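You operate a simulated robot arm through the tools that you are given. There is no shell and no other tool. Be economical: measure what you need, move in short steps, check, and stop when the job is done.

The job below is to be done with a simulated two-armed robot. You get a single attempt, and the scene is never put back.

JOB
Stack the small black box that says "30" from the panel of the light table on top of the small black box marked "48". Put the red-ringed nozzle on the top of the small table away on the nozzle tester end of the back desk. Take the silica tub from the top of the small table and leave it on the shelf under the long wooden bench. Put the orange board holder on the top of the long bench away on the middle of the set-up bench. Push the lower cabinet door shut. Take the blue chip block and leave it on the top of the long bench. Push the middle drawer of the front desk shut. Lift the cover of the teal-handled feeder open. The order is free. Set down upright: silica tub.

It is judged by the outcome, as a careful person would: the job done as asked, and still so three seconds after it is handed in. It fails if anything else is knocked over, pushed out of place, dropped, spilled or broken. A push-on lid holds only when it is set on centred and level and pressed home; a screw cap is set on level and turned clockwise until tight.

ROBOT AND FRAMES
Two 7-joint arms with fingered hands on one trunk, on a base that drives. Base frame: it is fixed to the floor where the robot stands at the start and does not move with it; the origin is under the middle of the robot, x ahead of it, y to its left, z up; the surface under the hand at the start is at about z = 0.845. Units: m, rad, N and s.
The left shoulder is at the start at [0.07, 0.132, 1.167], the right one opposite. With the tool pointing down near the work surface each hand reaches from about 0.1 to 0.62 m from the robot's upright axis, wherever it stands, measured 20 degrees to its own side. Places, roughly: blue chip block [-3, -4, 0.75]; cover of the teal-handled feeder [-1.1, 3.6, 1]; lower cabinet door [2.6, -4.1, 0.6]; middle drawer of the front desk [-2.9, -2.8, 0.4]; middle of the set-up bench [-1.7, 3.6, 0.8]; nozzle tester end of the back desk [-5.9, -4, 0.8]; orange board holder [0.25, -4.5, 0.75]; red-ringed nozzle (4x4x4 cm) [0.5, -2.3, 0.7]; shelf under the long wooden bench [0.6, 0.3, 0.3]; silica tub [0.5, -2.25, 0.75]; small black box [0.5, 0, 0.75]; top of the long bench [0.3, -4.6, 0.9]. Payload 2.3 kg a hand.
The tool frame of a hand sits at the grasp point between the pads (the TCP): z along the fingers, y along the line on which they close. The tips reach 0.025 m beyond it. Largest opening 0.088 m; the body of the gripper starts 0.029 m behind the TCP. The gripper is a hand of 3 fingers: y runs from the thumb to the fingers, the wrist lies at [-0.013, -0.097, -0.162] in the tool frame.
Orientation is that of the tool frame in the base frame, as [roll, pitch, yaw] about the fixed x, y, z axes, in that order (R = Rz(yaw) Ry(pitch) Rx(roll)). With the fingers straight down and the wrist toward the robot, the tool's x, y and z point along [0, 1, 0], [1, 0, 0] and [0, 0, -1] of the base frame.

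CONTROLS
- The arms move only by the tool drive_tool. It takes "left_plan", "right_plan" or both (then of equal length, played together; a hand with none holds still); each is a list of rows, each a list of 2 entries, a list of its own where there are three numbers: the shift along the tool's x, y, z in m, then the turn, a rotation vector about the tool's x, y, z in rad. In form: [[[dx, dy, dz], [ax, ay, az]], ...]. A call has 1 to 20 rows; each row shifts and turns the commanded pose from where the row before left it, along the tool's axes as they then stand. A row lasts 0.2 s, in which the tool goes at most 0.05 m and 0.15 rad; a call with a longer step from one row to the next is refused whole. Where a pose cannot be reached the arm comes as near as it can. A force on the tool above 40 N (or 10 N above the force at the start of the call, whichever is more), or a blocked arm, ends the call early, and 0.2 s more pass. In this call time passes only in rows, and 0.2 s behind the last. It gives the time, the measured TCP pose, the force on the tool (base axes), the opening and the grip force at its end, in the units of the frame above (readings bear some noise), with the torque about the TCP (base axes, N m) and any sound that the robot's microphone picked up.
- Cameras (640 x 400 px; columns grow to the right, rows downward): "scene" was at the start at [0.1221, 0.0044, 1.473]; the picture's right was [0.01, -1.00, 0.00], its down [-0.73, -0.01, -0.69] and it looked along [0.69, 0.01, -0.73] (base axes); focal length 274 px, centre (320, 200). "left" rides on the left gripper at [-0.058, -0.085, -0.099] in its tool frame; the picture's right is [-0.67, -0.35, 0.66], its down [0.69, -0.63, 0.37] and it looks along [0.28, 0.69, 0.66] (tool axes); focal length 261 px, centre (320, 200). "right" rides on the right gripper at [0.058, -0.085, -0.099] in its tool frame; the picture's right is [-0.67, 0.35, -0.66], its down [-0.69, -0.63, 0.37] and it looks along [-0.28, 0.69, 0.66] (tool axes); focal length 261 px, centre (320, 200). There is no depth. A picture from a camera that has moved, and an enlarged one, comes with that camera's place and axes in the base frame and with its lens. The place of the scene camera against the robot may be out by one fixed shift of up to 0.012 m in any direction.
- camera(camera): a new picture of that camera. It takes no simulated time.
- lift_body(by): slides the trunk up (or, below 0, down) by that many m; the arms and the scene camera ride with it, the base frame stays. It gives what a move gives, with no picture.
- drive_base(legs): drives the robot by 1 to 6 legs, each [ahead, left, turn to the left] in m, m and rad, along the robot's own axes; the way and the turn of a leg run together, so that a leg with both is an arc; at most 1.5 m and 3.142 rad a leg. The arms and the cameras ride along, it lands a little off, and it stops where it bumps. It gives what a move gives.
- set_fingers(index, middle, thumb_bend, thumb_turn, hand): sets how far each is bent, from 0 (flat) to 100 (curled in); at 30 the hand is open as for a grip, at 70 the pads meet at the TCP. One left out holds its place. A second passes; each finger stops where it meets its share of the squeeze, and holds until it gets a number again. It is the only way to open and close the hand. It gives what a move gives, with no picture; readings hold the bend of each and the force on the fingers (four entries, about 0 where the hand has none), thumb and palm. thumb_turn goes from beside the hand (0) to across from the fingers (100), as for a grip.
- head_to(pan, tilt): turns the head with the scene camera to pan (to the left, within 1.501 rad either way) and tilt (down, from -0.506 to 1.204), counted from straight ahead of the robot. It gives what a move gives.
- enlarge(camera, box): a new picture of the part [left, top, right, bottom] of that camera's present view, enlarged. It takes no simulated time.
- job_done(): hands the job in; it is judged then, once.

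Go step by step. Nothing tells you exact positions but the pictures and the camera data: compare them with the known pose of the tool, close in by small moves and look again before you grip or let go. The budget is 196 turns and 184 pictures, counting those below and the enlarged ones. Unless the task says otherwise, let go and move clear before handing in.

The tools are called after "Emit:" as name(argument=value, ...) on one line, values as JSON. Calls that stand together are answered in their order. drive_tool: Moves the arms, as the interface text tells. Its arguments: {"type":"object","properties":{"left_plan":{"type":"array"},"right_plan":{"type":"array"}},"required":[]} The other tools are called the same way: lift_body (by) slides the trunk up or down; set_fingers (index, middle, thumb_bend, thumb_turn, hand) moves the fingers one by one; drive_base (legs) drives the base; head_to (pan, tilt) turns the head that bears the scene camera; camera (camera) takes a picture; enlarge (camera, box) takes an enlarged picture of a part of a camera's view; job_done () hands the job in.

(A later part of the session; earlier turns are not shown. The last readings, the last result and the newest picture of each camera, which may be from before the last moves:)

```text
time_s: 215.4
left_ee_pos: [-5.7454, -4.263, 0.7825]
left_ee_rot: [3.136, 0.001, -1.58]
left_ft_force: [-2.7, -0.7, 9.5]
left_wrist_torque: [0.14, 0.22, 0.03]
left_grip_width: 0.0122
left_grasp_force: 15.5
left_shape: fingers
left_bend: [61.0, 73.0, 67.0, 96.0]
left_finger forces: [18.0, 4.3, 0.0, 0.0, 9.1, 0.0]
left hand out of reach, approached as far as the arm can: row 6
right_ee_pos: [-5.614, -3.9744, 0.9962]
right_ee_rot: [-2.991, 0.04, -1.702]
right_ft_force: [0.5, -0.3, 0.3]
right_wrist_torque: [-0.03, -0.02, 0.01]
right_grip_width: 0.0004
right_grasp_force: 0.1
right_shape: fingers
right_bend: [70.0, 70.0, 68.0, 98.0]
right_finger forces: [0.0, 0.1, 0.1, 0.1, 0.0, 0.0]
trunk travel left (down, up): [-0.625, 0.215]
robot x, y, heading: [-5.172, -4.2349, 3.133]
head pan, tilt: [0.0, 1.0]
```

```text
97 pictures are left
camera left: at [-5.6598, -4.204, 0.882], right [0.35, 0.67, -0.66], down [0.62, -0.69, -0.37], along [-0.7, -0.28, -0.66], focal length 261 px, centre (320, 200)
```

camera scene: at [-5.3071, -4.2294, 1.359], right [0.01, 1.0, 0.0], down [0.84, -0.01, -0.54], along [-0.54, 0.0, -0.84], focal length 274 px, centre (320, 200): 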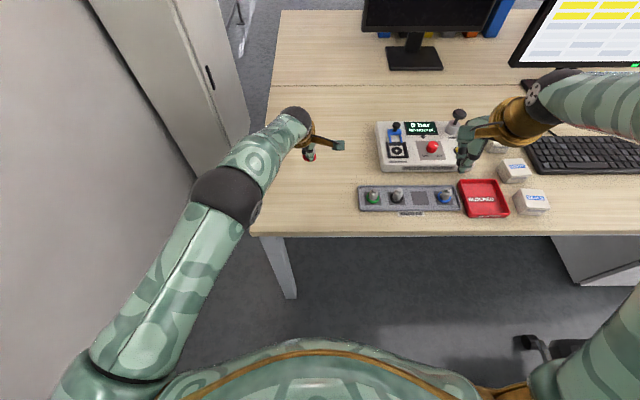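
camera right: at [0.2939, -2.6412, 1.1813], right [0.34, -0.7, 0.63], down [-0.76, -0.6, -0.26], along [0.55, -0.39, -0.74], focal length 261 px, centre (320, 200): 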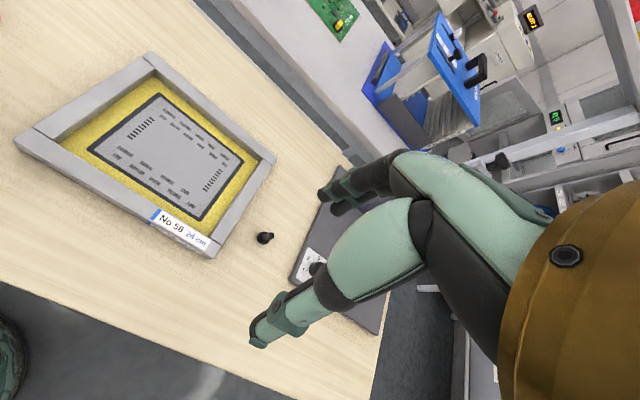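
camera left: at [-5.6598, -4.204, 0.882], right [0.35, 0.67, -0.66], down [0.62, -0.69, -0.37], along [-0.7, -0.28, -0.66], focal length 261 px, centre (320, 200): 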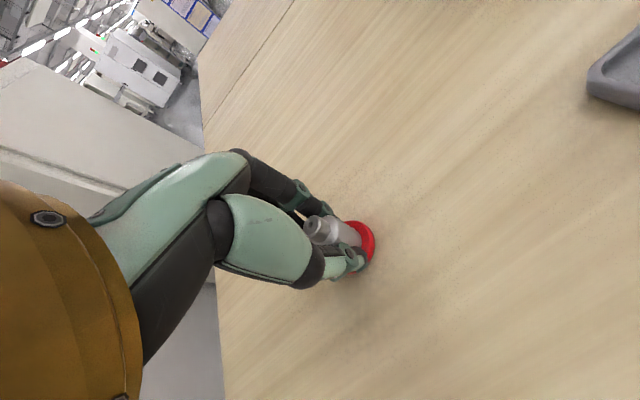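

Touching. Release gently and rise.

Emit:
set_fingers(hand="left", index=40, middle=40, thumb_bend=40)

Emit:
camera(camera="left")

Emit:
drive_tool(left_plan=[[[0, 0, -0.02], [0, 0, 0]], [[0, 0, -0.04], [0, 0, 0]], [[0, 0, -0.045], [0, 0, 0]], [[0, 0, -0.045], [0, 0, 0]]])

Emit:
camera(camera="left")

```text
time_s: 216.4
left_ee_pos: [-5.745, -4.2618, 0.7799]
left_ee_rot: [-3.139, 0.0, -1.577]
left_ft_force: [0.7, -1.2, -0.2]
left_wrist_torque: [0.02, 0.0, 0.0]
left_grip_width: 0.0631
left_grasp_force: 0.1
left_shape: fingers
left_bend: [40.0, 40.0, 40.0, 97.0]
left_finger forces: [0.0, 0.0, 0.0, 0.0, 0.1, 0.0]
right_ee_pos: [-5.6161, -3.9749, 0.9957]
right_ee_rot: [-2.988, 0.04, -1.703]
right_ft_force: [-0.2, -0.4, -0.3]
right_wrist_torque: [-0.03, 0.01, 0.02]
right_grip_width: 0.0003
right_grasp_force: 0.0
right_shape: fingers
right_bend: [70.0, 70.0, 68.0, 98.0]
right_finger forces: [0.0, 0.1, 0.0, 0.0, 0.0, 0.0]
trunk travel left (down, up): [-0.625, 0.215]
robot x, y, heading: [-5.1796, -4.2333, 3.138]
head pan, tilt: [0.0, 1.0]
```

```text
96 pictures are left
camera left: at [-5.6609, -4.2039, 0.8798], right [0.35, 0.67, -0.66], down [0.63, -0.69, -0.36], along [-0.7, -0.28, -0.66], focal length 261 px, centre (320, 200)
```

left: 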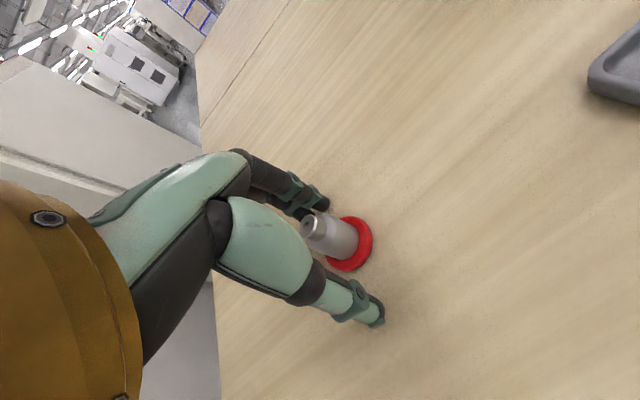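

```text
time_s: 217.4
left_ee_pos: [-5.7443, -4.2593, 0.9314]
left_ee_rot: [-3.14, 0.0, -1.576]
left_ft_force: [-0.7, -0.2, 0.6]
left_wrist_torque: [0.01, 0.02, -0.02]
left_grip_width: 0.0633
left_grasp_force: 0.0
left_shape: fingers
left_bend: [40.0, 40.0, 40.0, 97.0]
left_finger forces: [0.1, 0.0, 0.0, 0.0, 0.0, 0.0]
right_ee_pos: [-5.616, -3.9744, 0.9953]
right_ee_rot: [-2.99, 0.041, -1.702]
right_ft_force: [1.0, -0.4, 0.2]
right_wrist_torque: [-0.01, -0.02, -0.01]
right_grip_width: 0.0002
right_grasp_force: 0.1
right_shape: fingers
right_bend: [70.0, 70.0, 68.0, 98.0]
right_finger forces: [0.0, 0.0, 0.0, 0.0, 0.0, 0.0]
trunk travel left (down, up): [-0.625, 0.215]
robot x, y, heading: [-5.1778, -4.2319, 3.136]
head pan, tilt: [0.0, 1.0]
```

```text
95 pictures are left
camera left: at [-5.6604, -4.2027, 1.0315], right [0.35, 0.67, -0.66], down [0.62, -0.69, -0.37], along [-0.7, -0.28, -0.66], focal length 261 px, centre (320, 200)
```

left: 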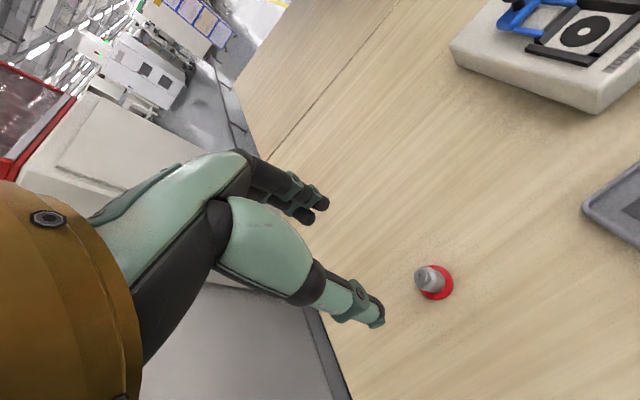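

The nozzle stands on the tester end. I retrace the path out to the aisle and around to the east side of the front desk.

Emit:
lift_body(by=0.2)

Emit:
drive_tool(left_plan=[[[0.01, -0.035, -0.02], [0, 0, 0]], [[0.01, -0.035, -0.02], [0, 0, 0]], [[0, -0.035, -0.02], [0, 0, 0]], [[0, -0.035, -0.02], [0, 0, 0]]])

Emit:
drive_base(legs=[[-0.7, 0, 0], [0, 0, 1.573], [-1.1, 0, 0], [-1.18, 0, 0]])

Emit:
head_to(pan=0.6, tilt=0.6)

Emit:
camera(camera="scene")

```text
time_s: 219.5
left_ee_pos: [-5.7446, -4.2592, 1.1313]
left_ee_rot: [3.141, 0.001, -1.576]
left_ft_force: [0.2, -0.4, 0.0]
left_wrist_torque: [0.01, 0.03, -0.01]
left_grip_width: 0.0632
left_grasp_force: 0.1
left_shape: fingers
left_bend: [40.0, 40.0, 40.0, 97.0]
left_finger forces: [0.0, 0.1, 0.1, 0.1, 0.1, 0.0]
right_ee_pos: [-5.6167, -3.9737, 1.1952]
right_ee_rot: [-2.991, 0.041, -1.702]
right_ft_force: [0.5, 0.8, 0.0]
right_wrist_torque: [-0.04, 0.0, -0.01]
right_grip_width: 0.0004
right_grasp_force: 0.1
right_shape: fingers
right_bend: [70.0, 70.0, 68.0, 98.0]
right_finger forces: [0.0, 0.0, 0.1, 0.0, 0.0, 0.1]
trunk travel left (down, up): [-0.825, 0.015]
robot x, y, heading: [-5.1777, -4.2344, 3.133]
head pan, tilt: [0.0, 1.0]
```

```text
time_s: 220.5
left_ee_pos: [-5.6018, -4.2775, 1.2113]
left_ee_rot: [3.139, -0.002, -1.58]
left_ft_force: [0.0, 0.0, -0.1]
left_wrist_torque: [0.01, 0.04, 0.04]
left_grip_width: 0.0631
left_grasp_force: 0.1
left_shape: fingers
left_bend: [40.0, 40.0, 40.0, 97.0]
left_finger forces: [0.0, 0.0, 0.1, 0.0, 0.0, 0.0]
right_ee_pos: [-5.6131, -3.9723, 1.1958]
right_ee_rot: [-2.991, 0.039, -1.703]
right_ft_force: [0.1, -0.3, 0.2]
right_wrist_torque: [0.01, 0.01, -0.01]
right_grip_width: 0.0003
right_grasp_force: 0.1
right_shape: fingers
right_bend: [70.0, 70.0, 68.0, 98.0]
right_finger forces: [0.0, 0.0, 0.0, 0.0, 0.0, 0.0]
trunk travel left (down, up): [-0.825, 0.015]
robot x, y, heading: [-5.1799, -4.2314, 3.135]
head pan, tilt: [0.0, 1.0]
```

```text
time_s: 239.1
left_ee_pos: [-4.4048, -2.3685, 1.2112]
left_ee_rot: [-3.141, 0.002, -0.013]
left_ft_force: [0.9, 0.7, -0.2]
left_wrist_torque: [0.03, -0.02, -0.02]
left_grip_width: 0.0632
left_grasp_force: 0.1
left_shape: fingers
left_bend: [40.0, 40.0, 40.0, 97.0]
left_finger forces: [0.0, 0.1, 0.0, 0.0, 0.0, 0.0]
right_ee_pos: [-4.7089, -2.378, 1.1951]
right_ee_rot: [-2.988, 0.04, -0.14]
right_ft_force: [-0.1, -0.1, -0.6]
right_wrist_torque: [0.04, 0.01, 0.0]
right_grip_width: 0.0
right_grasp_force: 0.1
right_shape: fingers
right_bend: [70.0, 70.0, 68.0, 98.0]
right_finger forces: [0.0, 0.0, 0.0, 0.1, 0.0, 0.1]
trunk travel left (down, up): [-0.825, 0.015]
robot x, y, heading: [-4.4496, -1.9402, -1.588]
head pan, tilt: [0.0, 1.0]
```

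```text
time_s: 240.1
left_ee_pos: [-4.4051, -2.3678, 1.211]
left_ee_rot: [-3.14, -0.001, -0.013]
left_ft_force: [0.8, 0.0, 0.5]
left_wrist_torque: [0.0, -0.01, -0.01]
left_grip_width: 0.0628
left_grasp_force: 0.1
left_shape: fingers
left_bend: [40.0, 40.0, 40.0, 97.0]
left_finger forces: [0.1, 0.0, 0.1, 0.0, 0.1, 0.1]
right_ee_pos: [-4.7107, -2.3782, 1.1955]
right_ee_rot: [-2.99, 0.038, -0.139]
right_ft_force: [-0.1, 0.2, 0.4]
right_wrist_torque: [-0.02, 0.03, 0.02]
right_grip_width: 0.0002
right_grasp_force: 0.1
right_shape: fingers
right_bend: [70.0, 70.0, 68.0, 98.0]
right_finger forces: [0.0, 0.1, 0.1, 0.1, 0.1, 0.0]
trunk travel left (down, up): [-0.825, 0.015]
robot x, y, heading: [-4.4445, -1.9403, -1.587]
head pan, tilt: [0.6, 0.6]
```

```text
94 pictures are left
camera scene: at [-4.4074, -2.0616, 1.5911], right [-0.83, -0.55, 0.0], down [-0.31, 0.47, -0.82], along [0.46, -0.69, -0.57], focal length 274 px, centre (320, 200)
```

scene: 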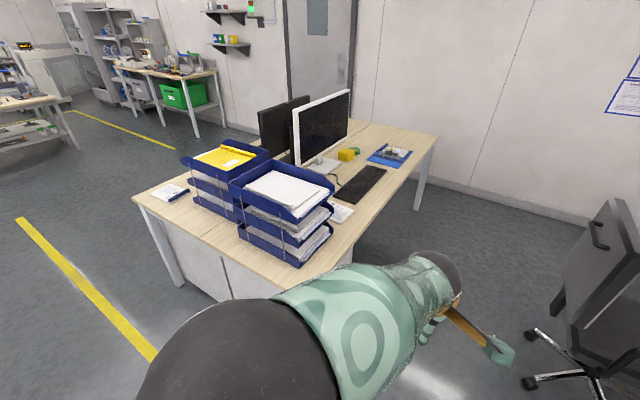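

Emit:
drive_base(legs=[[0, 1.25, 0.017], [0, 1.25, 0], [0.95, 0, 0], [0.95, 0, 0], [0, 0, -1.57]])

Emit:
lift_body(by=-0.1)

Emit:
head_to(pan=0, tilt=0.7)

Emit:
camera(camera="scene")

```text
time_s: 265.1
left_ee_pos: [-2.3916, -3.8523, 1.2101]
left_ee_rot: [-3.141, 0.0, -1.594]
left_ft_force: [-1.1, -0.5, 0.4]
left_wrist_torque: [0.0, 0.04, 0.03]
left_grip_width: 0.0633
left_grasp_force: 0.0
left_shape: fingers
left_bend: [40.0, 40.0, 40.0, 97.0]
left_finger forces: [0.0, 0.1, 0.1, 0.0, 0.0, 0.1]
right_ee_pos: [-2.3971, -3.5479, 1.1951]
right_ee_rot: [-2.99, 0.04, -1.719]
right_ft_force: [0.6, -0.1, 0.0]
right_wrist_torque: [-0.02, 0.03, 0.01]
right_grip_width: 0.0004
right_grasp_force: 0.1
right_shape: fingers
right_bend: [70.0, 70.0, 68.0, 98.0]
right_finger forces: [0.1, 0.0, 0.0, 0.1, 0.0, 0.1]
trunk travel left (down, up): [-0.825, 0.015]
robot x, y, heading: [-1.9637, -3.8116, 3.117]
head pan, tilt: [0.6, 0.6]
```

```text
time_s: 266.4
left_ee_pos: [-2.3909, -3.8522, 1.1125]
left_ee_rot: [-3.141, -0.001, -1.594]
left_ft_force: [0.2, -0.8, -0.4]
left_wrist_torque: [0.06, 0.01, -0.01]
left_grip_width: 0.0633
left_grasp_force: 0.1
left_shape: fingers
left_bend: [40.0, 40.0, 40.0, 97.0]
left_finger forces: [0.1, 0.0, 0.0, 0.1, 0.0, 0.0]
right_ee_pos: [-2.3975, -3.5483, 1.0954]
right_ee_rot: [-2.99, 0.039, -1.717]
right_ft_force: [0.2, 0.3, 0.1]
right_wrist_torque: [0.01, 0.01, 0.02]
right_grip_width: 0.0001
right_grasp_force: 0.0
right_shape: fingers
right_bend: [70.0, 70.0, 68.0, 98.0]
right_finger forces: [0.0, 0.0, 0.1, 0.1, 0.1, 0.0]
trunk travel left (down, up): [-0.725, 0.115]
robot x, y, heading: [-1.9652, -3.8134, 3.116]
head pan, tilt: [0.6, 0.6]
```

```text
time_s: 267.4
left_ee_pos: [-2.3904, -3.8514, 1.1112]
left_ee_rot: [3.141, 0.0, -1.593]
left_ft_force: [-0.1, -0.4, 0.2]
left_wrist_torque: [0.0, -0.04, -0.04]
left_grip_width: 0.0633
left_grasp_force: 0.1
left_shape: fingers
left_bend: [40.0, 40.0, 40.0, 97.0]
left_finger forces: [0.0, 0.0, 0.1, 0.0, 0.1, 0.0]
right_ee_pos: [-2.3971, -3.548, 1.095]
right_ee_rot: [-2.991, 0.039, -1.717]
right_ft_force: [0.4, -0.5, -0.1]
right_wrist_torque: [0.0, -0.04, 0.05]
right_grip_width: 0.0004
right_grasp_force: 0.2
right_shape: fingers
right_bend: [70.0, 70.0, 68.0, 98.0]
right_finger forces: [0.0, 0.0, 0.1, 0.0, 0.0, 0.1]
trunk travel left (down, up): [-0.725, 0.115]
robot x, y, heading: [-1.9636, -3.8147, 3.121]
head pan, tilt: [0.0, 0.7]
```

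```text
93 pictures are left
camera scene: at [-2.1069, -3.8074, 1.4825], right [0.02, 1.0, 0.0], down [0.64, -0.01, -0.76], along [-0.76, 0.02, -0.64], focal length 274 px, centre (320, 200)
```

scene: 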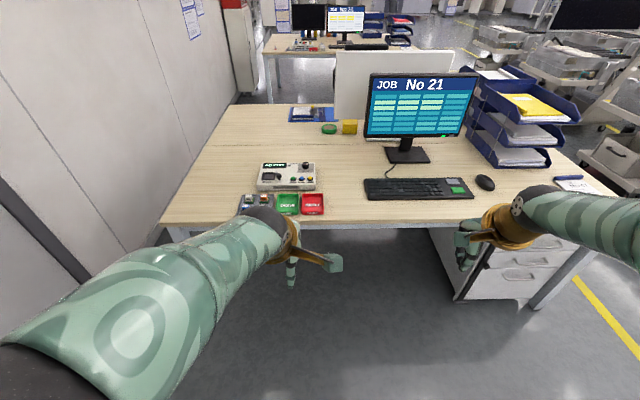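

Emit:
enlarge(camera="scene", box=[220, 150, 340, 230])

Emit:
drive_base(legs=[[0.4, 0, 0]])

Emit:
head_to(pan=0.1, tilt=1.0)

Emit:
enlarge(camera="scene", box=[160, 80, 400, 240])

Emit:
camera(camera="left")

```text
5.00 times, centred on (280, 190) of scene
camera zoom: at [-2.1069, -3.8074, 1.4825], right [0.02, 1.0, 0.0], down [0.64, -0.01, -0.76], along [-0.76, 0.02, -0.64], focal length 1372 px, centre (520, 250)
```

zoom: 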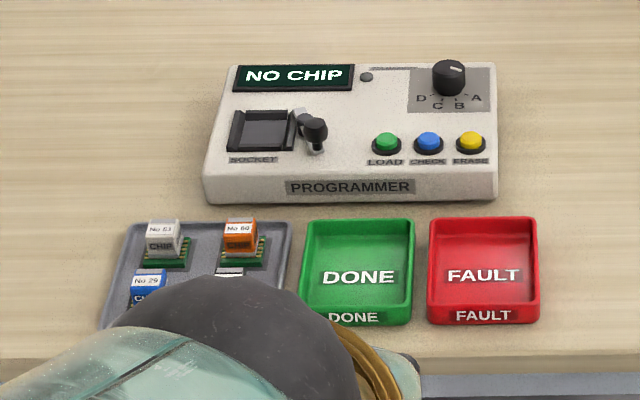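

```text
time_s: 269.9
left_ee_pos: [-2.7877, -3.84, 1.1114]
left_ee_rot: [3.139, 0.0, -1.6]
left_ft_force: [-1.1, 0.4, -0.3]
left_wrist_torque: [-0.01, -0.02, 0.0]
left_grip_width: 0.0633
left_grasp_force: 0.0
left_shape: fingers
left_bend: [40.0, 40.0, 40.0, 97.0]
left_finger forces: [0.1, 0.0, 0.0, 0.0, 0.0, 0.0]
right_ee_pos: [-2.7927, -3.5342, 1.0967]
right_ee_rot: [-2.99, 0.04, -1.726]
right_ft_force: [0.1, 0.3, 0.2]
right_wrist_torque: [-0.02, 0.01, -0.02]
right_grip_width: 0.0004
right_grasp_force: 0.0
right_shape: fingers
right_bend: [70.0, 70.0, 68.0, 98.0]
right_finger forces: [0.1, 0.0, 0.1, 0.0, 0.1, 0.0]
trunk travel left (down, up): [-0.725, 0.115]
robot x, y, heading: [-2.365, -3.8023, 3.115]
head pan, tilt: [0.0, 0.7]
```

```text
time_s: 270.7
left_ee_pos: [-2.7894, -3.8379, 1.1112]
left_ee_rot: [-3.14, 0.001, -1.601]
left_ft_force: [0.8, -1.1, 0.3]
left_wrist_torque: [0.0, -0.01, 0.0]
left_grip_width: 0.0633
left_grasp_force: 0.1
left_shape: fingers
left_bend: [40.0, 40.0, 40.0, 97.0]
left_finger forces: [0.0, 0.0, 0.0, 0.1, 0.1, 0.0]
right_ee_pos: [-2.7946, -3.5354, 1.0958]
right_ee_rot: [-2.988, 0.04, -1.725]
right_ft_force: [-0.1, 0.2, -0.5]
right_wrist_torque: [-0.02, -0.05, -0.03]
right_grip_width: 0.0005
right_grasp_force: 0.0
right_shape: fingers
right_bend: [70.0, 70.0, 68.0, 98.0]
right_finger forces: [0.0, 0.1, 0.0, 0.0, 0.0, 0.0]
trunk travel left (down, up): [-0.725, 0.115]
robot x, y, heading: [-2.3614, -3.8067, 3.113]
head pan, tilt: [0.099, 1.0]
```

```text
2.50 times, centred on (280, 160) of scene
camera zoom: at [-2.4901, -3.8035, 1.4591], right [-0.07, 1.0, 0.0], down [0.84, 0.06, -0.54], along [-0.54, -0.04, -0.84], focal length 686 px, centre (420, 300)
```

zoom: 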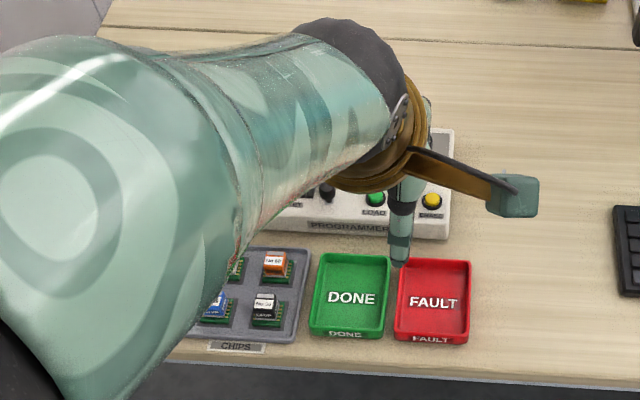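

```text
90 pictures are left
camera left: at [-2.7043, -3.7839, 1.2111], right [0.37, 0.66, -0.66], down [0.61, -0.7, -0.37], along [-0.7, -0.26, -0.66], focal length 261 px, centre (320, 200)
```

left: 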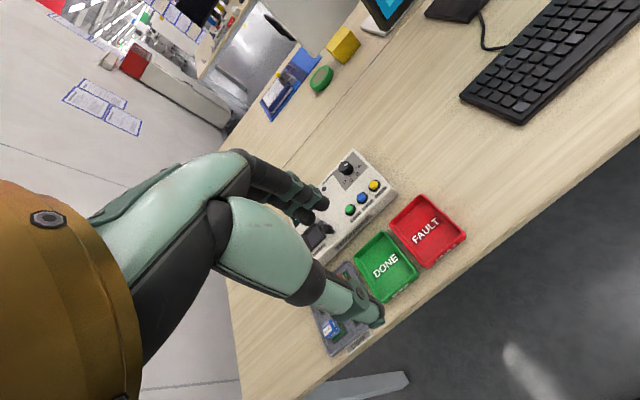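

The blue "No 29" block sits in the chips tray at ≈(−2.91, −4.077). I bring the left hand above with a narrow opening.

Emit:
set_fingers(hand="left", index=48, middle=48, thumb_bend=48)

Emit:
drive_tool(left_plan=[[[0.0345, 0.016, 0.0301], [0, 0, 0]], [[0.0345, 0.016, 0.0301], [0, 0, 0]], [[0.0345, 0.016, 0.0301], [0, 0, 0]], [[0.0345, 0.016, 0.0301], [0, 0, 0]], [[0.0345, 0.016, 0.0301], [0, 0, 0]], [[0.0345, 0.016, 0.0301], [0, 0, 0]], [[0.0345, 0.016, 0.0301], [0, 0, 0]]])

Emit:
camera(camera="left")

Emit:
enlarge(camera="scene", box=[160, 120, 340, 240])

```text
time_s: 271.7
left_ee_pos: [-2.7898, -3.8387, 1.1118]
left_ee_rot: [-3.141, -0.001, -1.6]
left_ft_force: [-0.5, 0.1, -0.3]
left_wrist_torque: [0.0, -0.03, -0.03]
left_grip_width: 0.0466
left_grasp_force: 0.0
left_shape: fingers
left_bend: [48.0, 48.0, 48.0, 97.0]
left_finger forces: [0.0, 0.0, 0.0, 0.0, 0.0, 0.0]
right_ee_pos: [-2.7948, -3.5337, 1.0961]
right_ee_rot: [-2.989, 0.04, -1.725]
right_ft_force: [0.7, -0.8, -0.4]
right_wrist_torque: [-0.06, -0.05, -0.02]
right_grip_width: 0.0
right_grasp_force: 0.0
right_shape: fingers
right_bend: [70.0, 70.0, 68.0, 98.0]
right_finger forces: [0.1, 0.2, 0.0, 0.1, 0.0, 0.1]
trunk travel left (down, up): [-0.725, 0.115]
robot x, y, heading: [-2.3613, -3.8029, 3.11]
head pan, tilt: [0.099, 1.0]
```

```text
time_s: 273.3
left_ee_pos: [-2.91, -4.0772, 0.9]
left_ee_rot: [-3.138, 0.0, -1.601]
left_ft_force: [-0.2, 0.8, 0.0]
left_wrist_torque: [0.0, 0.01, 0.0]
left_grip_width: 0.0465
left_grasp_force: 0.2
left_shape: fingers
left_bend: [48.0, 48.0, 48.0, 97.0]
left_finger forces: [0.0, 0.0, 0.0, 0.1, 0.0, 0.1]
right_ee_pos: [-2.7959, -3.5371, 1.0952]
right_ee_rot: [-2.989, 0.043, -1.724]
right_ft_force: [-0.6, -0.2, 0.3]
right_wrist_torque: [-0.01, 0.0, -0.03]
right_grip_width: 0.0003
right_grasp_force: 0.1
right_shape: fingers
right_bend: [70.0, 70.0, 68.0, 98.0]
right_finger forces: [0.0, 0.0, 0.1, 0.1, 0.1, 0.0]
trunk travel left (down, up): [-0.725, 0.115]
robot x, y, heading: [-2.3601, -3.8032, 3.111]
head pan, tilt: [0.099, 1.0]
```

```text
89 pictures are left
camera left: at [-2.8243, -4.0218, 0.9997], right [0.37, 0.66, -0.65], down [0.61, -0.7, -0.36], along [-0.7, -0.26, -0.66], focal length 261 px, centre (320, 200)
```

left: 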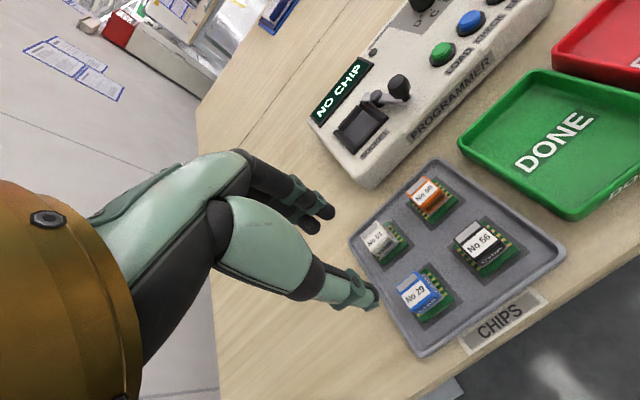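

```text
3.33 times, centred on (250, 180) of scene
camera zoom: at [-2.491, -3.8058, 1.459], right [-0.07, 1.0, 0.0], down [0.84, 0.06, -0.54], along [-0.54, -0.04, -0.84], focal length 915 px, centre (553, 267)
```

zoom: 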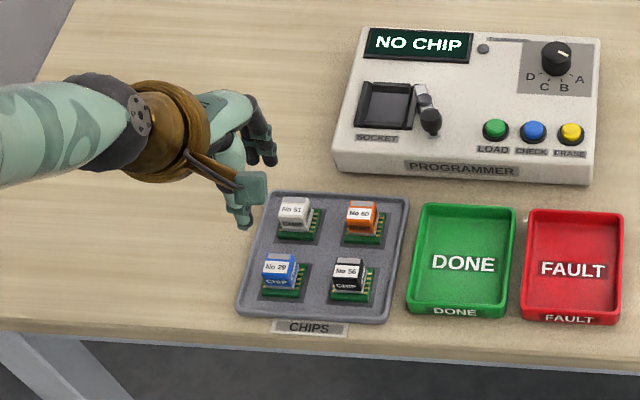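

Emit:
set_fingers(hand="left", index=51, middle=51, thumb_bend=51)

Emit:
drive_tool(left_plan=[[[-0.006, -0.012, 0.03], [0, 0, 0]], [[0, 0, 0.04], [0, 0, 0]]])

Emit:
camera(camera="left")

Emit:
enlarge(camera="scene", box=[210, 160, 300, 220])

```text
time_s: 274.3
left_ee_pos: [-2.9079, -4.0745, 0.9014]
left_ee_rot: [3.14, -0.001, -1.6]
left_ft_force: [-0.3, -0.2, 0.4]
left_wrist_torque: [-0.02, 0.06, 0.05]
left_grip_width: 0.04
left_grasp_force: 0.1
left_shape: fingers
left_bend: [51.0, 51.0, 51.0, 97.0]
left_finger forces: [0.0, 0.0, 0.0, 0.0, 0.0, 0.1]
right_ee_pos: [-2.7932, -3.5354, 1.0961]
right_ee_rot: [-2.99, 0.04, -1.725]
right_ft_force: [-0.6, 0.5, 0.4]
right_wrist_torque: [0.03, -0.03, 0.01]
right_grip_width: 0.0002
right_grasp_force: 0.0
right_shape: fingers
right_bend: [70.0, 70.0, 68.0, 98.0]
right_finger forces: [0.1, 0.0, 0.0, 0.0, 0.0, 0.1]
trunk travel left (down, up): [-0.725, 0.115]
robot x, y, heading: [-2.3597, -3.8036, 3.11]
head pan, tilt: [0.099, 1.0]
```

```text
time_s: 274.9
left_ee_pos: [-2.897, -4.0712, 0.8311]
left_ee_rot: [-3.14, -0.002, -1.599]
left_ft_force: [0.3, 0.5, -0.1]
left_wrist_torque: [0.0, 0.01, -0.03]
left_grip_width: 0.0401
left_grasp_force: 0.1
left_shape: fingers
left_bend: [51.0, 51.0, 51.0, 97.0]
left_finger forces: [0.0, 0.0, 0.1, 0.1, 0.0, 0.0]
right_ee_pos: [-2.7956, -3.5339, 1.0953]
right_ee_rot: [-2.989, 0.04, -1.728]
right_ft_force: [-0.1, 0.0, -0.2]
right_wrist_torque: [0.02, 0.0, 0.04]
right_grip_width: 0.0001
right_grasp_force: 0.1
right_shape: fingers
right_bend: [70.0, 70.0, 68.0, 98.0]
right_finger forces: [0.1, 0.0, 0.0, 0.1, 0.1, 0.0]
trunk travel left (down, up): [-0.725, 0.115]
robot x, y, heading: [-2.3623, -3.8044, 3.115]
head pan, tilt: [0.099, 1.0]
```

```text
87 pictures are left
camera left: at [-2.812, -4.0157, 0.9307], right [0.37, 0.66, -0.66], down [0.61, -0.7, -0.37], along [-0.7, -0.26, -0.66], focal length 261 px, centre (320, 200)
```

left: 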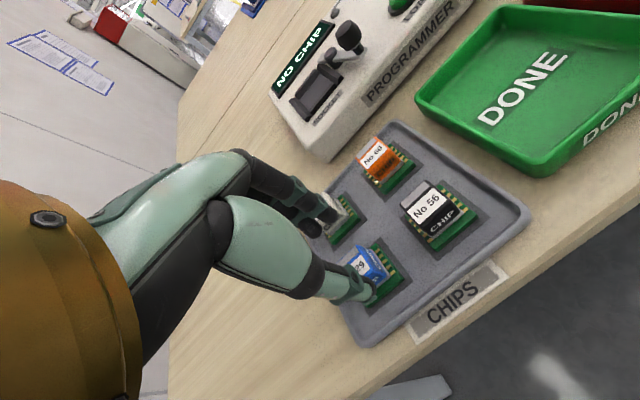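

```text
6.67 times, centred on (255, 190) of scene
camera zoom: at [-2.4908, -3.8044, 1.459], right [-0.07, 1.0, 0.0], down [0.84, 0.06, -0.54], along [-0.54, -0.04, -0.84], focal length 1830 px, centre (753, 267)
```

zoom: 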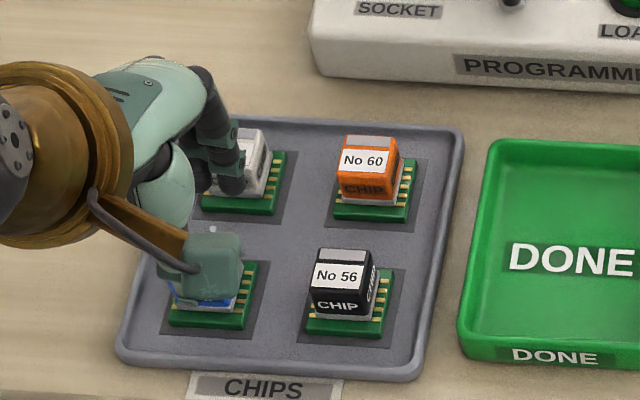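

Emit:
drive_tool(left_plan=[[[-0.005, -0.006, 0], [0, 0, 0]], [[0, 0, 0.015], [0, 0, 0]]])

Emit:
camera(camera="left")

Emit:
enlarge(camera="scene", box=[210, 160, 300, 220])

```text
time_s: 275.5
left_ee_pos: [-2.8896, -4.0677, 0.8155]
left_ee_rot: [-3.142, 0.0, -1.601]
left_ft_force: [0.8, -0.4, 1.0]
left_wrist_torque: [-0.02, -0.04, -0.02]
left_grip_width: 0.0398
left_grasp_force: 0.1
left_shape: fingers
left_bend: [51.0, 51.0, 51.0, 97.0]
left_finger forces: [0.0, 0.0, 0.1, 0.0, 0.0, 0.1]
right_ee_pos: [-2.7948, -3.5345, 1.0955]
right_ee_rot: [-2.988, 0.042, -1.724]
right_ft_force: [0.7, -0.4, 0.2]
right_wrist_torque: [-0.02, 0.0, -0.02]
right_grip_width: 0.0003
right_grasp_force: 0.0
right_shape: fingers
right_bend: [70.0, 70.0, 68.0, 98.0]
right_finger forces: [0.1, 0.0, 0.1, 0.1, 0.1, 0.0]
trunk travel left (down, up): [-0.725, 0.115]
robot x, y, heading: [-2.3618, -3.8017, 3.11]
head pan, tilt: [0.099, 1.0]
```

```text
85 pictures are left
camera left: at [-2.805, -4.0117, 0.9151], right [0.37, 0.66, -0.66], down [0.61, -0.7, -0.37], along [-0.7, -0.26, -0.66], focal length 261 px, centre (320, 200)
```

left: 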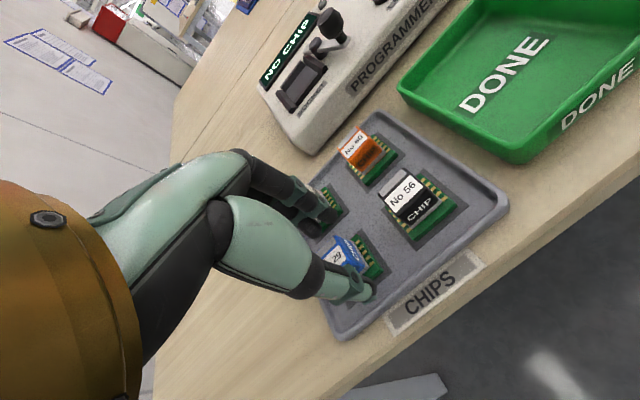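

```text
6.67 times, centred on (255, 190) of scene
camera zoom: at [-2.4904, -3.8042, 1.459], right [-0.07, 1.0, 0.0], down [0.84, 0.06, -0.54], along [-0.54, -0.04, -0.84], focal length 1830 px, centre (753, 267)
```

zoom: 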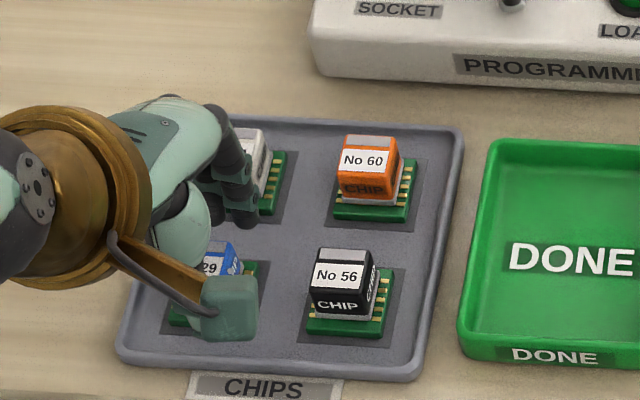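

Centred. Descend and grip.

Emit:
drive_tool(left_plan=[[[0, 0, 0.01], [0, 0, 0]], [[0, 0, 0.008], [0, 0, 0]], [[0, 0, 0.004], [0, 0, 0]]])

Emit:
camera(camera="left")

Emit:
enlarge(camera="scene", box=[210, 160, 300, 220])

```text
time_s: 276.3
left_ee_pos: [-2.8895, -4.0669, 0.7941]
left_ee_rot: [-3.141, -0.001, -1.6]
left_ft_force: [-0.6, -0.1, 0.8]
left_wrist_torque: [-0.04, -0.02, 0.02]
left_grip_width: 0.0399
left_grasp_force: 0.0
left_shape: fingers
left_bend: [51.0, 51.0, 51.0, 97.0]
left_finger forces: [0.0, 0.0, 0.1, 0.0, 0.0, 0.0]
right_ee_pos: [-2.7939, -3.5344, 1.0953]
right_ee_rot: [-2.99, 0.04, -1.726]
right_ft_force: [0.5, -0.6, -1.2]
right_wrist_torque: [-0.01, 0.0, -0.04]
right_grip_width: 0.0003
right_grasp_force: 0.1
right_shape: fingers
right_bend: [70.0, 70.0, 68.0, 98.0]
right_finger forces: [0.1, 0.1, 0.1, 0.0, 0.0, 0.1]
trunk travel left (down, up): [-0.725, 0.115]
robot x, y, heading: [-2.3626, -3.8039, 3.115]
head pan, tilt: [0.099, 1.0]
```

```text
83 pictures are left
camera left: at [-2.8051, -4.0115, 0.8933], right [0.37, 0.66, -0.66], down [0.61, -0.7, -0.37], along [-0.7, -0.26, -0.66], focal length 261 px, centre (320, 200)
```

left: 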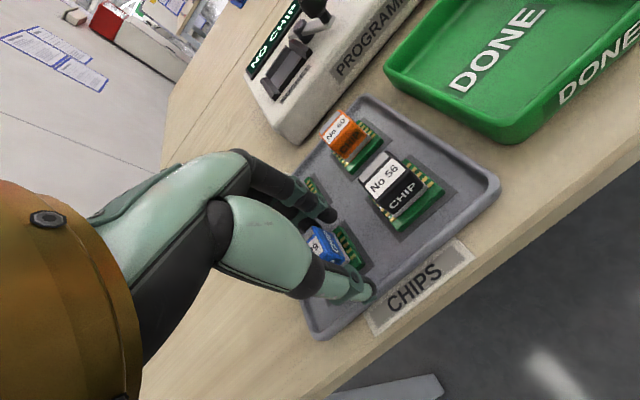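

```text
6.67 times, centred on (255, 190) of scene
camera zoom: at [-2.4897, -3.8037, 1.4591], right [-0.07, 1.0, 0.0], down [0.84, 0.06, -0.54], along [-0.54, -0.04, -0.84], focal length 1830 px, centre (753, 267)
```

zoom: 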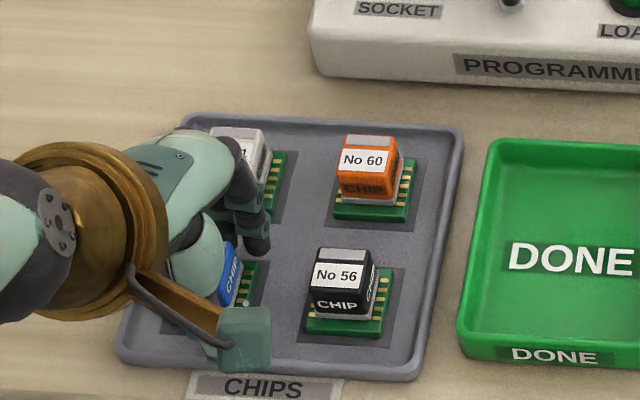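

Emit:
set_fingers(hand="left", index=72, middle=72, thumb_bend=72)

Emit:
camera(camera="left")

```text
time_s: 277.3
left_ee_pos: [-2.891, -4.0664, 0.7925]
left_ee_rot: [3.141, 0.0, -1.6]
left_ft_force: [-2.0, -0.8, 0.9]
left_wrist_torque: [0.02, 0.06, -0.01]
left_grip_width: 0.0001
left_grasp_force: 0.9
left_shape: fingers
left_bend: [72.0, 72.0, 71.0, 97.0]
left_finger forces: [0.1, 2.7, 0.1, 0.1, 0.1, 0.1]
right_ee_pos: [-2.7937, -3.5346, 1.0963]
right_ee_rot: [-2.985, 0.041, -1.726]
right_ft_force: [0.2, -0.4, 0.6]
right_wrist_torque: [0.02, -0.02, 0.02]
right_grip_width: 0.0002
right_grasp_force: 0.0
right_shape: fingers
right_bend: [70.0, 70.0, 68.0, 98.0]
right_finger forces: [0.0, 0.0, 0.0, 0.1, 0.1, 0.1]
trunk travel left (down, up): [-0.725, 0.115]
robot x, y, heading: [-2.3615, -3.7996, 3.112]
head pan, tilt: [0.099, 1.0]
```

```text
81 pictures are left
camera left: at [-2.8056, -4.0115, 0.8932], right [0.37, 0.66, -0.66], down [0.61, -0.7, -0.37], along [-0.7, -0.26, -0.66], focal length 261 px, centre (320, 200)
```

left: 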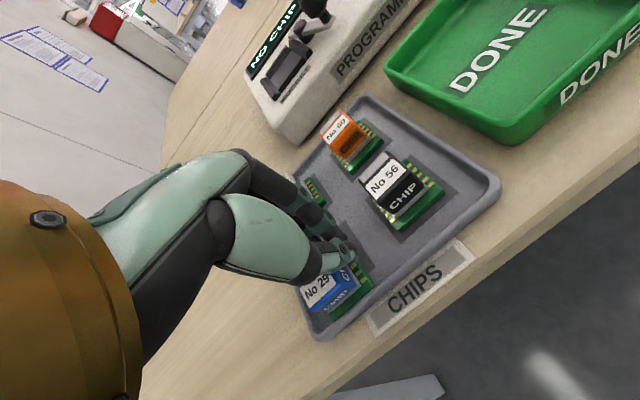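

Missed: the block slid a little toward the tray front. I rise and re-measure.

Emit:
drive_tool(left_plan=[[[0, 0, -0.03], [0, 0, 0]], [[-0.02, 0.02, -0.04], [0, 0, 0]], [[-0.03, 0.03, 0], [0, 0, 0]]])

Emit:
camera(camera="left")

Emit:
enlarge(camera="scene", box=[210, 160, 300, 220])

```text
time_s: 278.1
left_ee_pos: [-2.9399, -4.0142, 0.8645]
left_ee_rot: [-3.14, 0.0, -1.598]
left_ft_force: [-0.4, 0.2, -0.2]
left_wrist_torque: [0.0, -0.04, -0.02]
left_grip_width: 0.0
left_grasp_force: 0.0
left_shape: fingers
left_bend: [72.0, 72.0, 71.0, 97.0]
left_finger forces: [0.0, 0.1, 0.0, 0.0, 0.1, 0.0]
right_ee_pos: [-2.7946, -3.5339, 1.0948]
right_ee_rot: [-2.988, 0.039, -1.725]
right_ft_force: [-0.9, 0.4, 0.0]
right_wrist_torque: [-0.02, 0.01, -0.01]
right_grip_width: 0.0005
right_grasp_force: 0.1
right_shape: fingers
right_bend: [70.0, 70.0, 68.0, 98.0]
right_finger forces: [0.0, 0.1, 0.0, 0.1, 0.1, 0.0]
trunk travel left (down, up): [-0.725, 0.115]
robot x, y, heading: [-2.3642, -3.8042, 3.111]
head pan, tilt: [0.099, 1.0]
```

```text
80 pictures are left
camera left: at [-2.8549, -3.9576, 0.9642], right [0.37, 0.66, -0.66], down [0.61, -0.7, -0.36], along [-0.7, -0.27, -0.66], focal length 261 px, centre (320, 200)
```

left: 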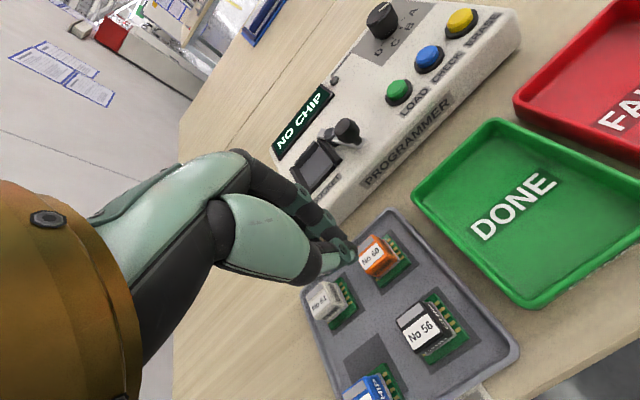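

```text
6.67 times, centred on (255, 190) of scene
camera zoom: at [-2.4914, -3.802, 1.4589], right [-0.07, 1.0, 0.0], down [0.84, 0.06, -0.54], along [-0.54, -0.04, -0.84], focal length 1830 px, centre (753, 267)
```

zoom: 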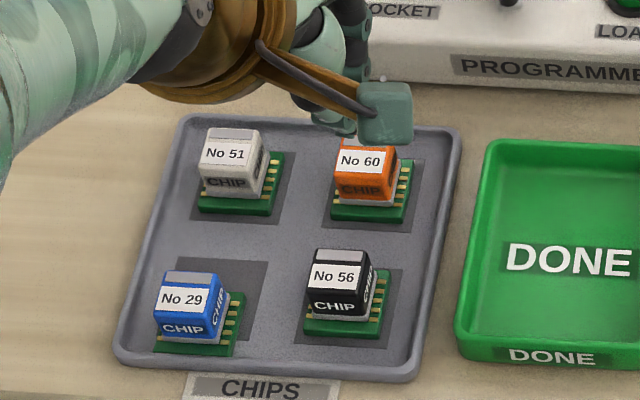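

The block just slid within its tray. To pin down heights I touch the desk beside the tray with the closed fingertips.

Emit:
drive_tool(left_plan=[[[0.03, 0, -0.03], [0, 0, 0]], [[0.045, 0, 0], [0, 0, 0]], [[0.045, 0, 0], [0, 0, 0]], [[0.045, 0, 0.01], [0, 0, 0]], [[0.01, 0, 0.045], [0, 0, 0]], [[0, 0, 0.03], [0, 0, 0]]])

Emit:
drive_tool(left_plan=[[[0, 0, 0.01], [0, 0, 0]], [[0, 0, 0.01], [0, 0, 0]], [[0, 0, 0.008], [0, 0, 0]], [[0, 0, 0.006], [0, 0, 0]], [[0, 0, 0.005], [0, 0, 0]], [[0, 0, 0.004], [0, 0, 0]]])

Emit:
camera(camera="left")

```text
time_s: 279.5
left_ee_pos: [-2.8977, -4.1473, 0.8296]
left_ee_rot: [3.139, 0.0, -1.6]
left_ft_force: [-0.3, -0.1, -0.6]
left_wrist_torque: [-0.03, -0.04, 0.03]
left_grip_width: 0.0
left_grasp_force: 0.1
left_shape: fingers
left_bend: [72.0, 72.0, 71.0, 97.0]
left_finger forces: [0.1, 0.0, 0.0, 0.0, 0.0, 0.0]
left hand out of reach, approached as far as the arm can: row 3, 4, 5, 6
right_ee_pos: [-2.7929, -3.5353, 1.0959]
right_ee_rot: [-2.99, 0.04, -1.725]
right_ft_force: [0.4, -0.6, -0.8]
right_wrist_torque: [-0.01, -0.03, -0.04]
right_grip_width: 0.0001
right_grasp_force: 0.1
right_shape: fingers
right_bend: [70.0, 70.0, 68.0, 98.0]
right_finger forces: [0.1, 0.0, 0.0, 0.0, 0.1, 0.1]
trunk travel left (down, up): [-0.725, 0.115]
robot x, y, heading: [-2.3615, -3.8047, 3.115]
head pan, tilt: [0.099, 1.0]
```

```text
time_s: 280.9
left_ee_pos: [-2.8873, -4.1348, 0.7932]
left_ee_rot: [-3.139, 0.0, -1.603]
left_ft_force: [-0.6, -0.4, -0.5]
left_wrist_torque: [0.0, -0.01, 0.01]
left_grip_width: 0.0
left_grasp_force: 0.0
left_shape: fingers
left_bend: [72.0, 72.0, 71.0, 97.0]
left_finger forces: [0.1, 0.0, 0.1, 0.0, 0.0, 0.0]
left hand out of reach, approached as far as the arm can: row 2, 4, 6
right_ee_pos: [-2.7946, -3.535, 1.0955]
right_ee_rot: [-2.99, 0.039, -1.726]
right_ft_force: [0.2, -0.4, -0.1]
right_wrist_torque: [0.01, -0.02, 0.02]
right_grip_width: 0.0007
right_grasp_force: 0.1
right_shape: fingers
right_bend: [70.0, 70.0, 68.0, 98.0]
right_finger forces: [0.1, 0.0, 0.0, 0.0, 0.0, 0.0]
trunk travel left (down, up): [-0.725, 0.115]
robot x, y, heading: [-2.365, -3.7996, 3.111]
head pan, tilt: [0.099, 1.0]
```

```text
78 pictures are left
camera left: at [-2.8015, -4.0783, 0.8936], right [0.37, 0.66, -0.66], down [0.61, -0.7, -0.37], along [-0.7, -0.26, -0.66], focal length 261 px, centre (320, 200)
```

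left: 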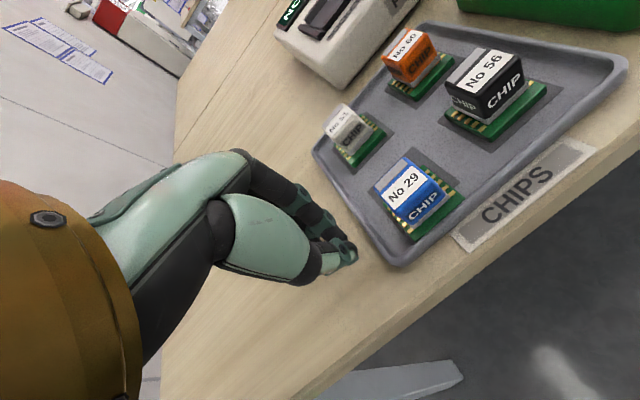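

I raise the hand and bring the base closer for comfortable reach.

Emit:
drive_tool(left_plan=[[[0, 0, -0.045], [0, 0, 0]], [[0, -0.03, -0.035], [0, 0, 0]], [[0, -0.03, -0.035], [0, 0, 0]]])

Emit:
drive_base(legs=[[0.13, 0.12, 0.025]])

Emit:
camera(camera="left")

Emit:
enlarge(camera="scene", box=[200, 120, 380, 240])

```text
time_s: 281.7
left_ee_pos: [-2.905, -4.1742, 0.8799]
left_ee_rot: [-3.139, 0.001, -1.599]
left_ft_force: [0.9, -0.8, 0.5]
left_wrist_torque: [0.0, -0.02, 0.01]
left_grip_width: 0.0
left_grasp_force: 0.1
left_shape: fingers
left_bend: [72.0, 72.0, 71.0, 97.0]
left_finger forces: [0.0, 0.1, 0.0, 0.0, 0.0, 0.1]
left hand out of reach, approached as far as the arm can: row 1, 2, 3
right_ee_pos: [-2.7939, -3.5352, 1.0959]
right_ee_rot: [-2.989, 0.041, -1.724]
right_ft_force: [-0.3, -0.1, 0.2]
right_wrist_torque: [0.02, 0.0, 0.02]
right_grip_width: 0.0001
right_grasp_force: 0.0
right_shape: fingers
right_bend: [70.0, 70.0, 68.0, 98.0]
right_finger forces: [0.1, 0.0, 0.0, 0.0, 0.0, 0.1]
trunk travel left (down, up): [-0.725, 0.115]
robot x, y, heading: [-2.3583, -3.8003, 3.11]
head pan, tilt: [0.099, 1.0]
```

```text
time_s: 283.2
left_ee_pos: [-3.0235, -4.3028, 0.8811]
left_ee_rot: [3.141, 0.0, -1.574]
left_ft_force: [-0.7, 0.2, 0.7]
left_wrist_torque: [0.01, -0.02, -0.01]
left_grip_width: 0.0001
left_grasp_force: 0.0
left_shape: fingers
left_bend: [72.0, 72.0, 71.0, 97.0]
left_finger forces: [0.0, 0.0, 0.1, 0.0, 0.0, 0.0]
right_ee_pos: [-2.9301, -3.6618, 1.0952]
right_ee_rot: [-2.99, 0.039, -1.698]
right_ft_force: [0.1, 0.1, -0.6]
right_wrist_torque: [0.01, -0.01, 0.0]
right_grip_width: 0.0002
right_grasp_force: 0.0
right_shape: fingers
right_bend: [70.0, 70.0, 68.0, 98.0]
right_finger forces: [0.0, 0.0, 0.0, 0.1, 0.0, 0.0]
trunk travel left (down, up): [-0.725, 0.115]
robot x, y, heading: [-2.4901, -3.9207, 3.137]
head pan, tilt: [0.099, 1.0]
```

```text
77 pictures are left
camera left: at [-2.94, -4.2455, 0.9804], right [0.35, 0.67, -0.66], down [0.63, -0.69, -0.37], along [-0.7, -0.28, -0.66], focal length 261 px, centre (320, 200)
```

left: 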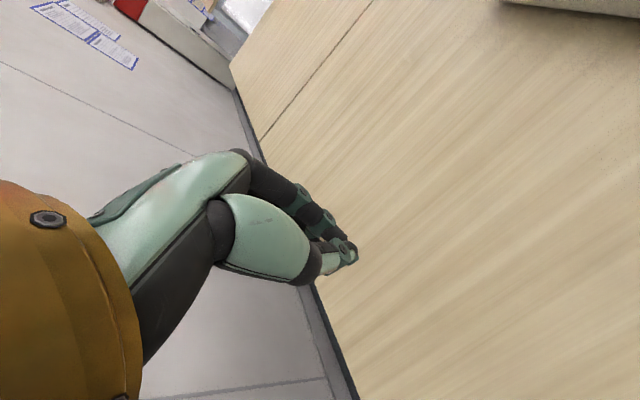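

```text
3.33 times, centred on (290, 180) of scene
camera zoom: at [-2.6178, -3.9216, 1.4593], right [-0.1, 1.0, 0.0], down [0.84, 0.08, -0.54], along [-0.54, -0.05, -0.84], focal length 915 px, centre (420, 267)
```

zoom: 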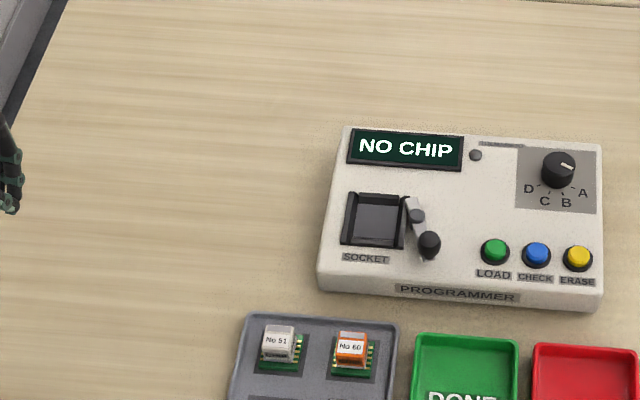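

Emit:
drive_tool(left_plan=[[[-0.045, 0, 0.02], [0, 0, 0]], [[0, 0, 0.03], [0, 0, 0]], [[0, 0, 0.02], [0, 0, 0]], [[0, 0, 0.008], [0, 0, 0]], [[0, 0, 0.006], [0, 0, 0]], [[0, 0, 0.006], [0, 0, 0]], [[0, 0, 0.006], [0, 0, 0]], [[0, 0, 0.006], [0, 0, 0]], [[0, 0, 0.006], [0, 0, 0]], [[0, 0, 0.006], [0, 0, 0]]])

```text
time_s: 285.4
left_ee_pos: [-3.011, -4.2498, 0.7861]
left_ee_rot: [-3.14, 0.003, -1.574]
left_ft_force: [0.3, 0.7, -0.4]
left_wrist_torque: [0.02, 0.01, 0.01]
left_grip_width: 0.0
left_grasp_force: 0.0
left_shape: fingers
left_bend: [72.0, 72.0, 71.0, 97.0]
left_finger forces: [0.0, 0.1, 0.0, 0.0, 0.1, 0.0]
left hand out of reach, approached as far as the arm can: row 1, 2, 3, 4, 6, 8, 9
right_ee_pos: [-2.9318, -3.6645, 1.0965]
right_ee_rot: [-2.989, 0.039, -1.697]
right_ft_force: [0.2, 0.2, -0.5]
right_wrist_torque: [0.03, -0.02, 0.0]
right_grip_width: 0.0003
right_grasp_force: 0.0
right_shape: fingers
right_bend: [70.0, 70.0, 68.0, 98.0]
right_finger forces: [0.0, 0.0, 0.0, 0.0, 0.0, 0.0]
trunk travel left (down, up): [-0.725, 0.115]
robot x, y, heading: [-2.4899, -3.9179, 3.138]
head pan, tilt: [0.099, 1.0]
```

Emit:
drive_tool(left_plan=[[[-0.02, -0.035, 0], [0, 0, 0]], [[-0.02, -0.035, 0], [0, 0, 0]], [[0, 0, 0.004], [0, 0, 0]], [[0, 0, 0.004], [0, 0, 0]], [[0, 0, 0.004], [0, 0, 0]], [[0, 0, 0.004], [0, 0, 0]], [[0, 0, 0.004], [0, 0, 0]], [[0, 0, 0.004], [0, 0, 0]], [[0, 0, 0.004], [0, 0, 0]], [[0, 0, 0.004], [0, 0, 0]]])

Emit:
camera(camera="left")

```text
time_s: 285.9
left_ee_pos: [-3.0004, -4.2434, 0.7761]
left_ee_rot: [3.108, -0.01, -1.553]
left_ft_force: [7.0, 0.3, 28.7]
left_wrist_torque: [0.3, -0.45, -0.12]
left_grip_width: 0.0001
left_grasp_force: 15.3
left_shape: fingers
left_bend: [72.0, 72.0, 72.0, 97.0]
left_finger forces: [0.1, 0.0, 0.0, 0.0, 30.2, 0.1]
left hand out of reach, approached as far as the arm can: row 1, 2
right_ee_pos: [-2.9265, -3.6612, 1.0983]
right_ee_rot: [-2.994, 0.036, -1.695]
right_ft_force: [-0.2, 0.3, -1.1]
right_wrist_torque: [-0.01, -0.01, -0.02]
right_grip_width: 0.0002
right_grasp_force: 0.0
right_shape: fingers
right_bend: [70.0, 70.0, 68.0, 98.0]
right_finger forces: [0.0, 0.0, 0.0, 0.0, 0.0, 0.1]
trunk travel left (down, up): [-0.725, 0.115]
robot x, y, heading: [-2.4963, -3.9219, -3.135]
head pan, tilt: [0.099, 1.0]
stopped in row 2 (left hand): the force on the tool passed its limit at 53 N (the readings are from after the stop); the commanded pose is now the measured one
```

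```text
75 pictures are left
camera left: at [-2.9144, -4.1824, 0.8716], right [0.31, 0.67, -0.67], down [0.63, -0.68, -0.38], along [-0.71, -0.3, -0.63], focal length 261 px, centre (320, 200)
```

left: 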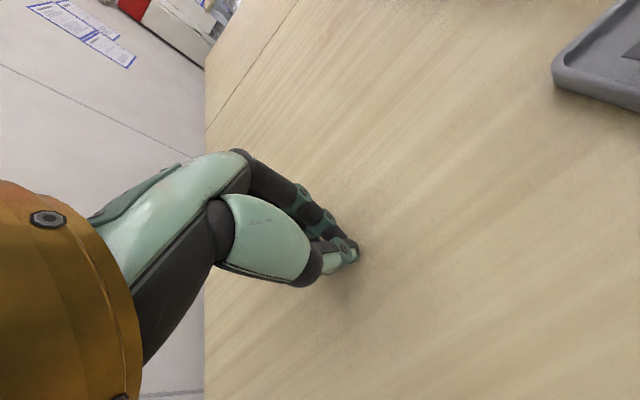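

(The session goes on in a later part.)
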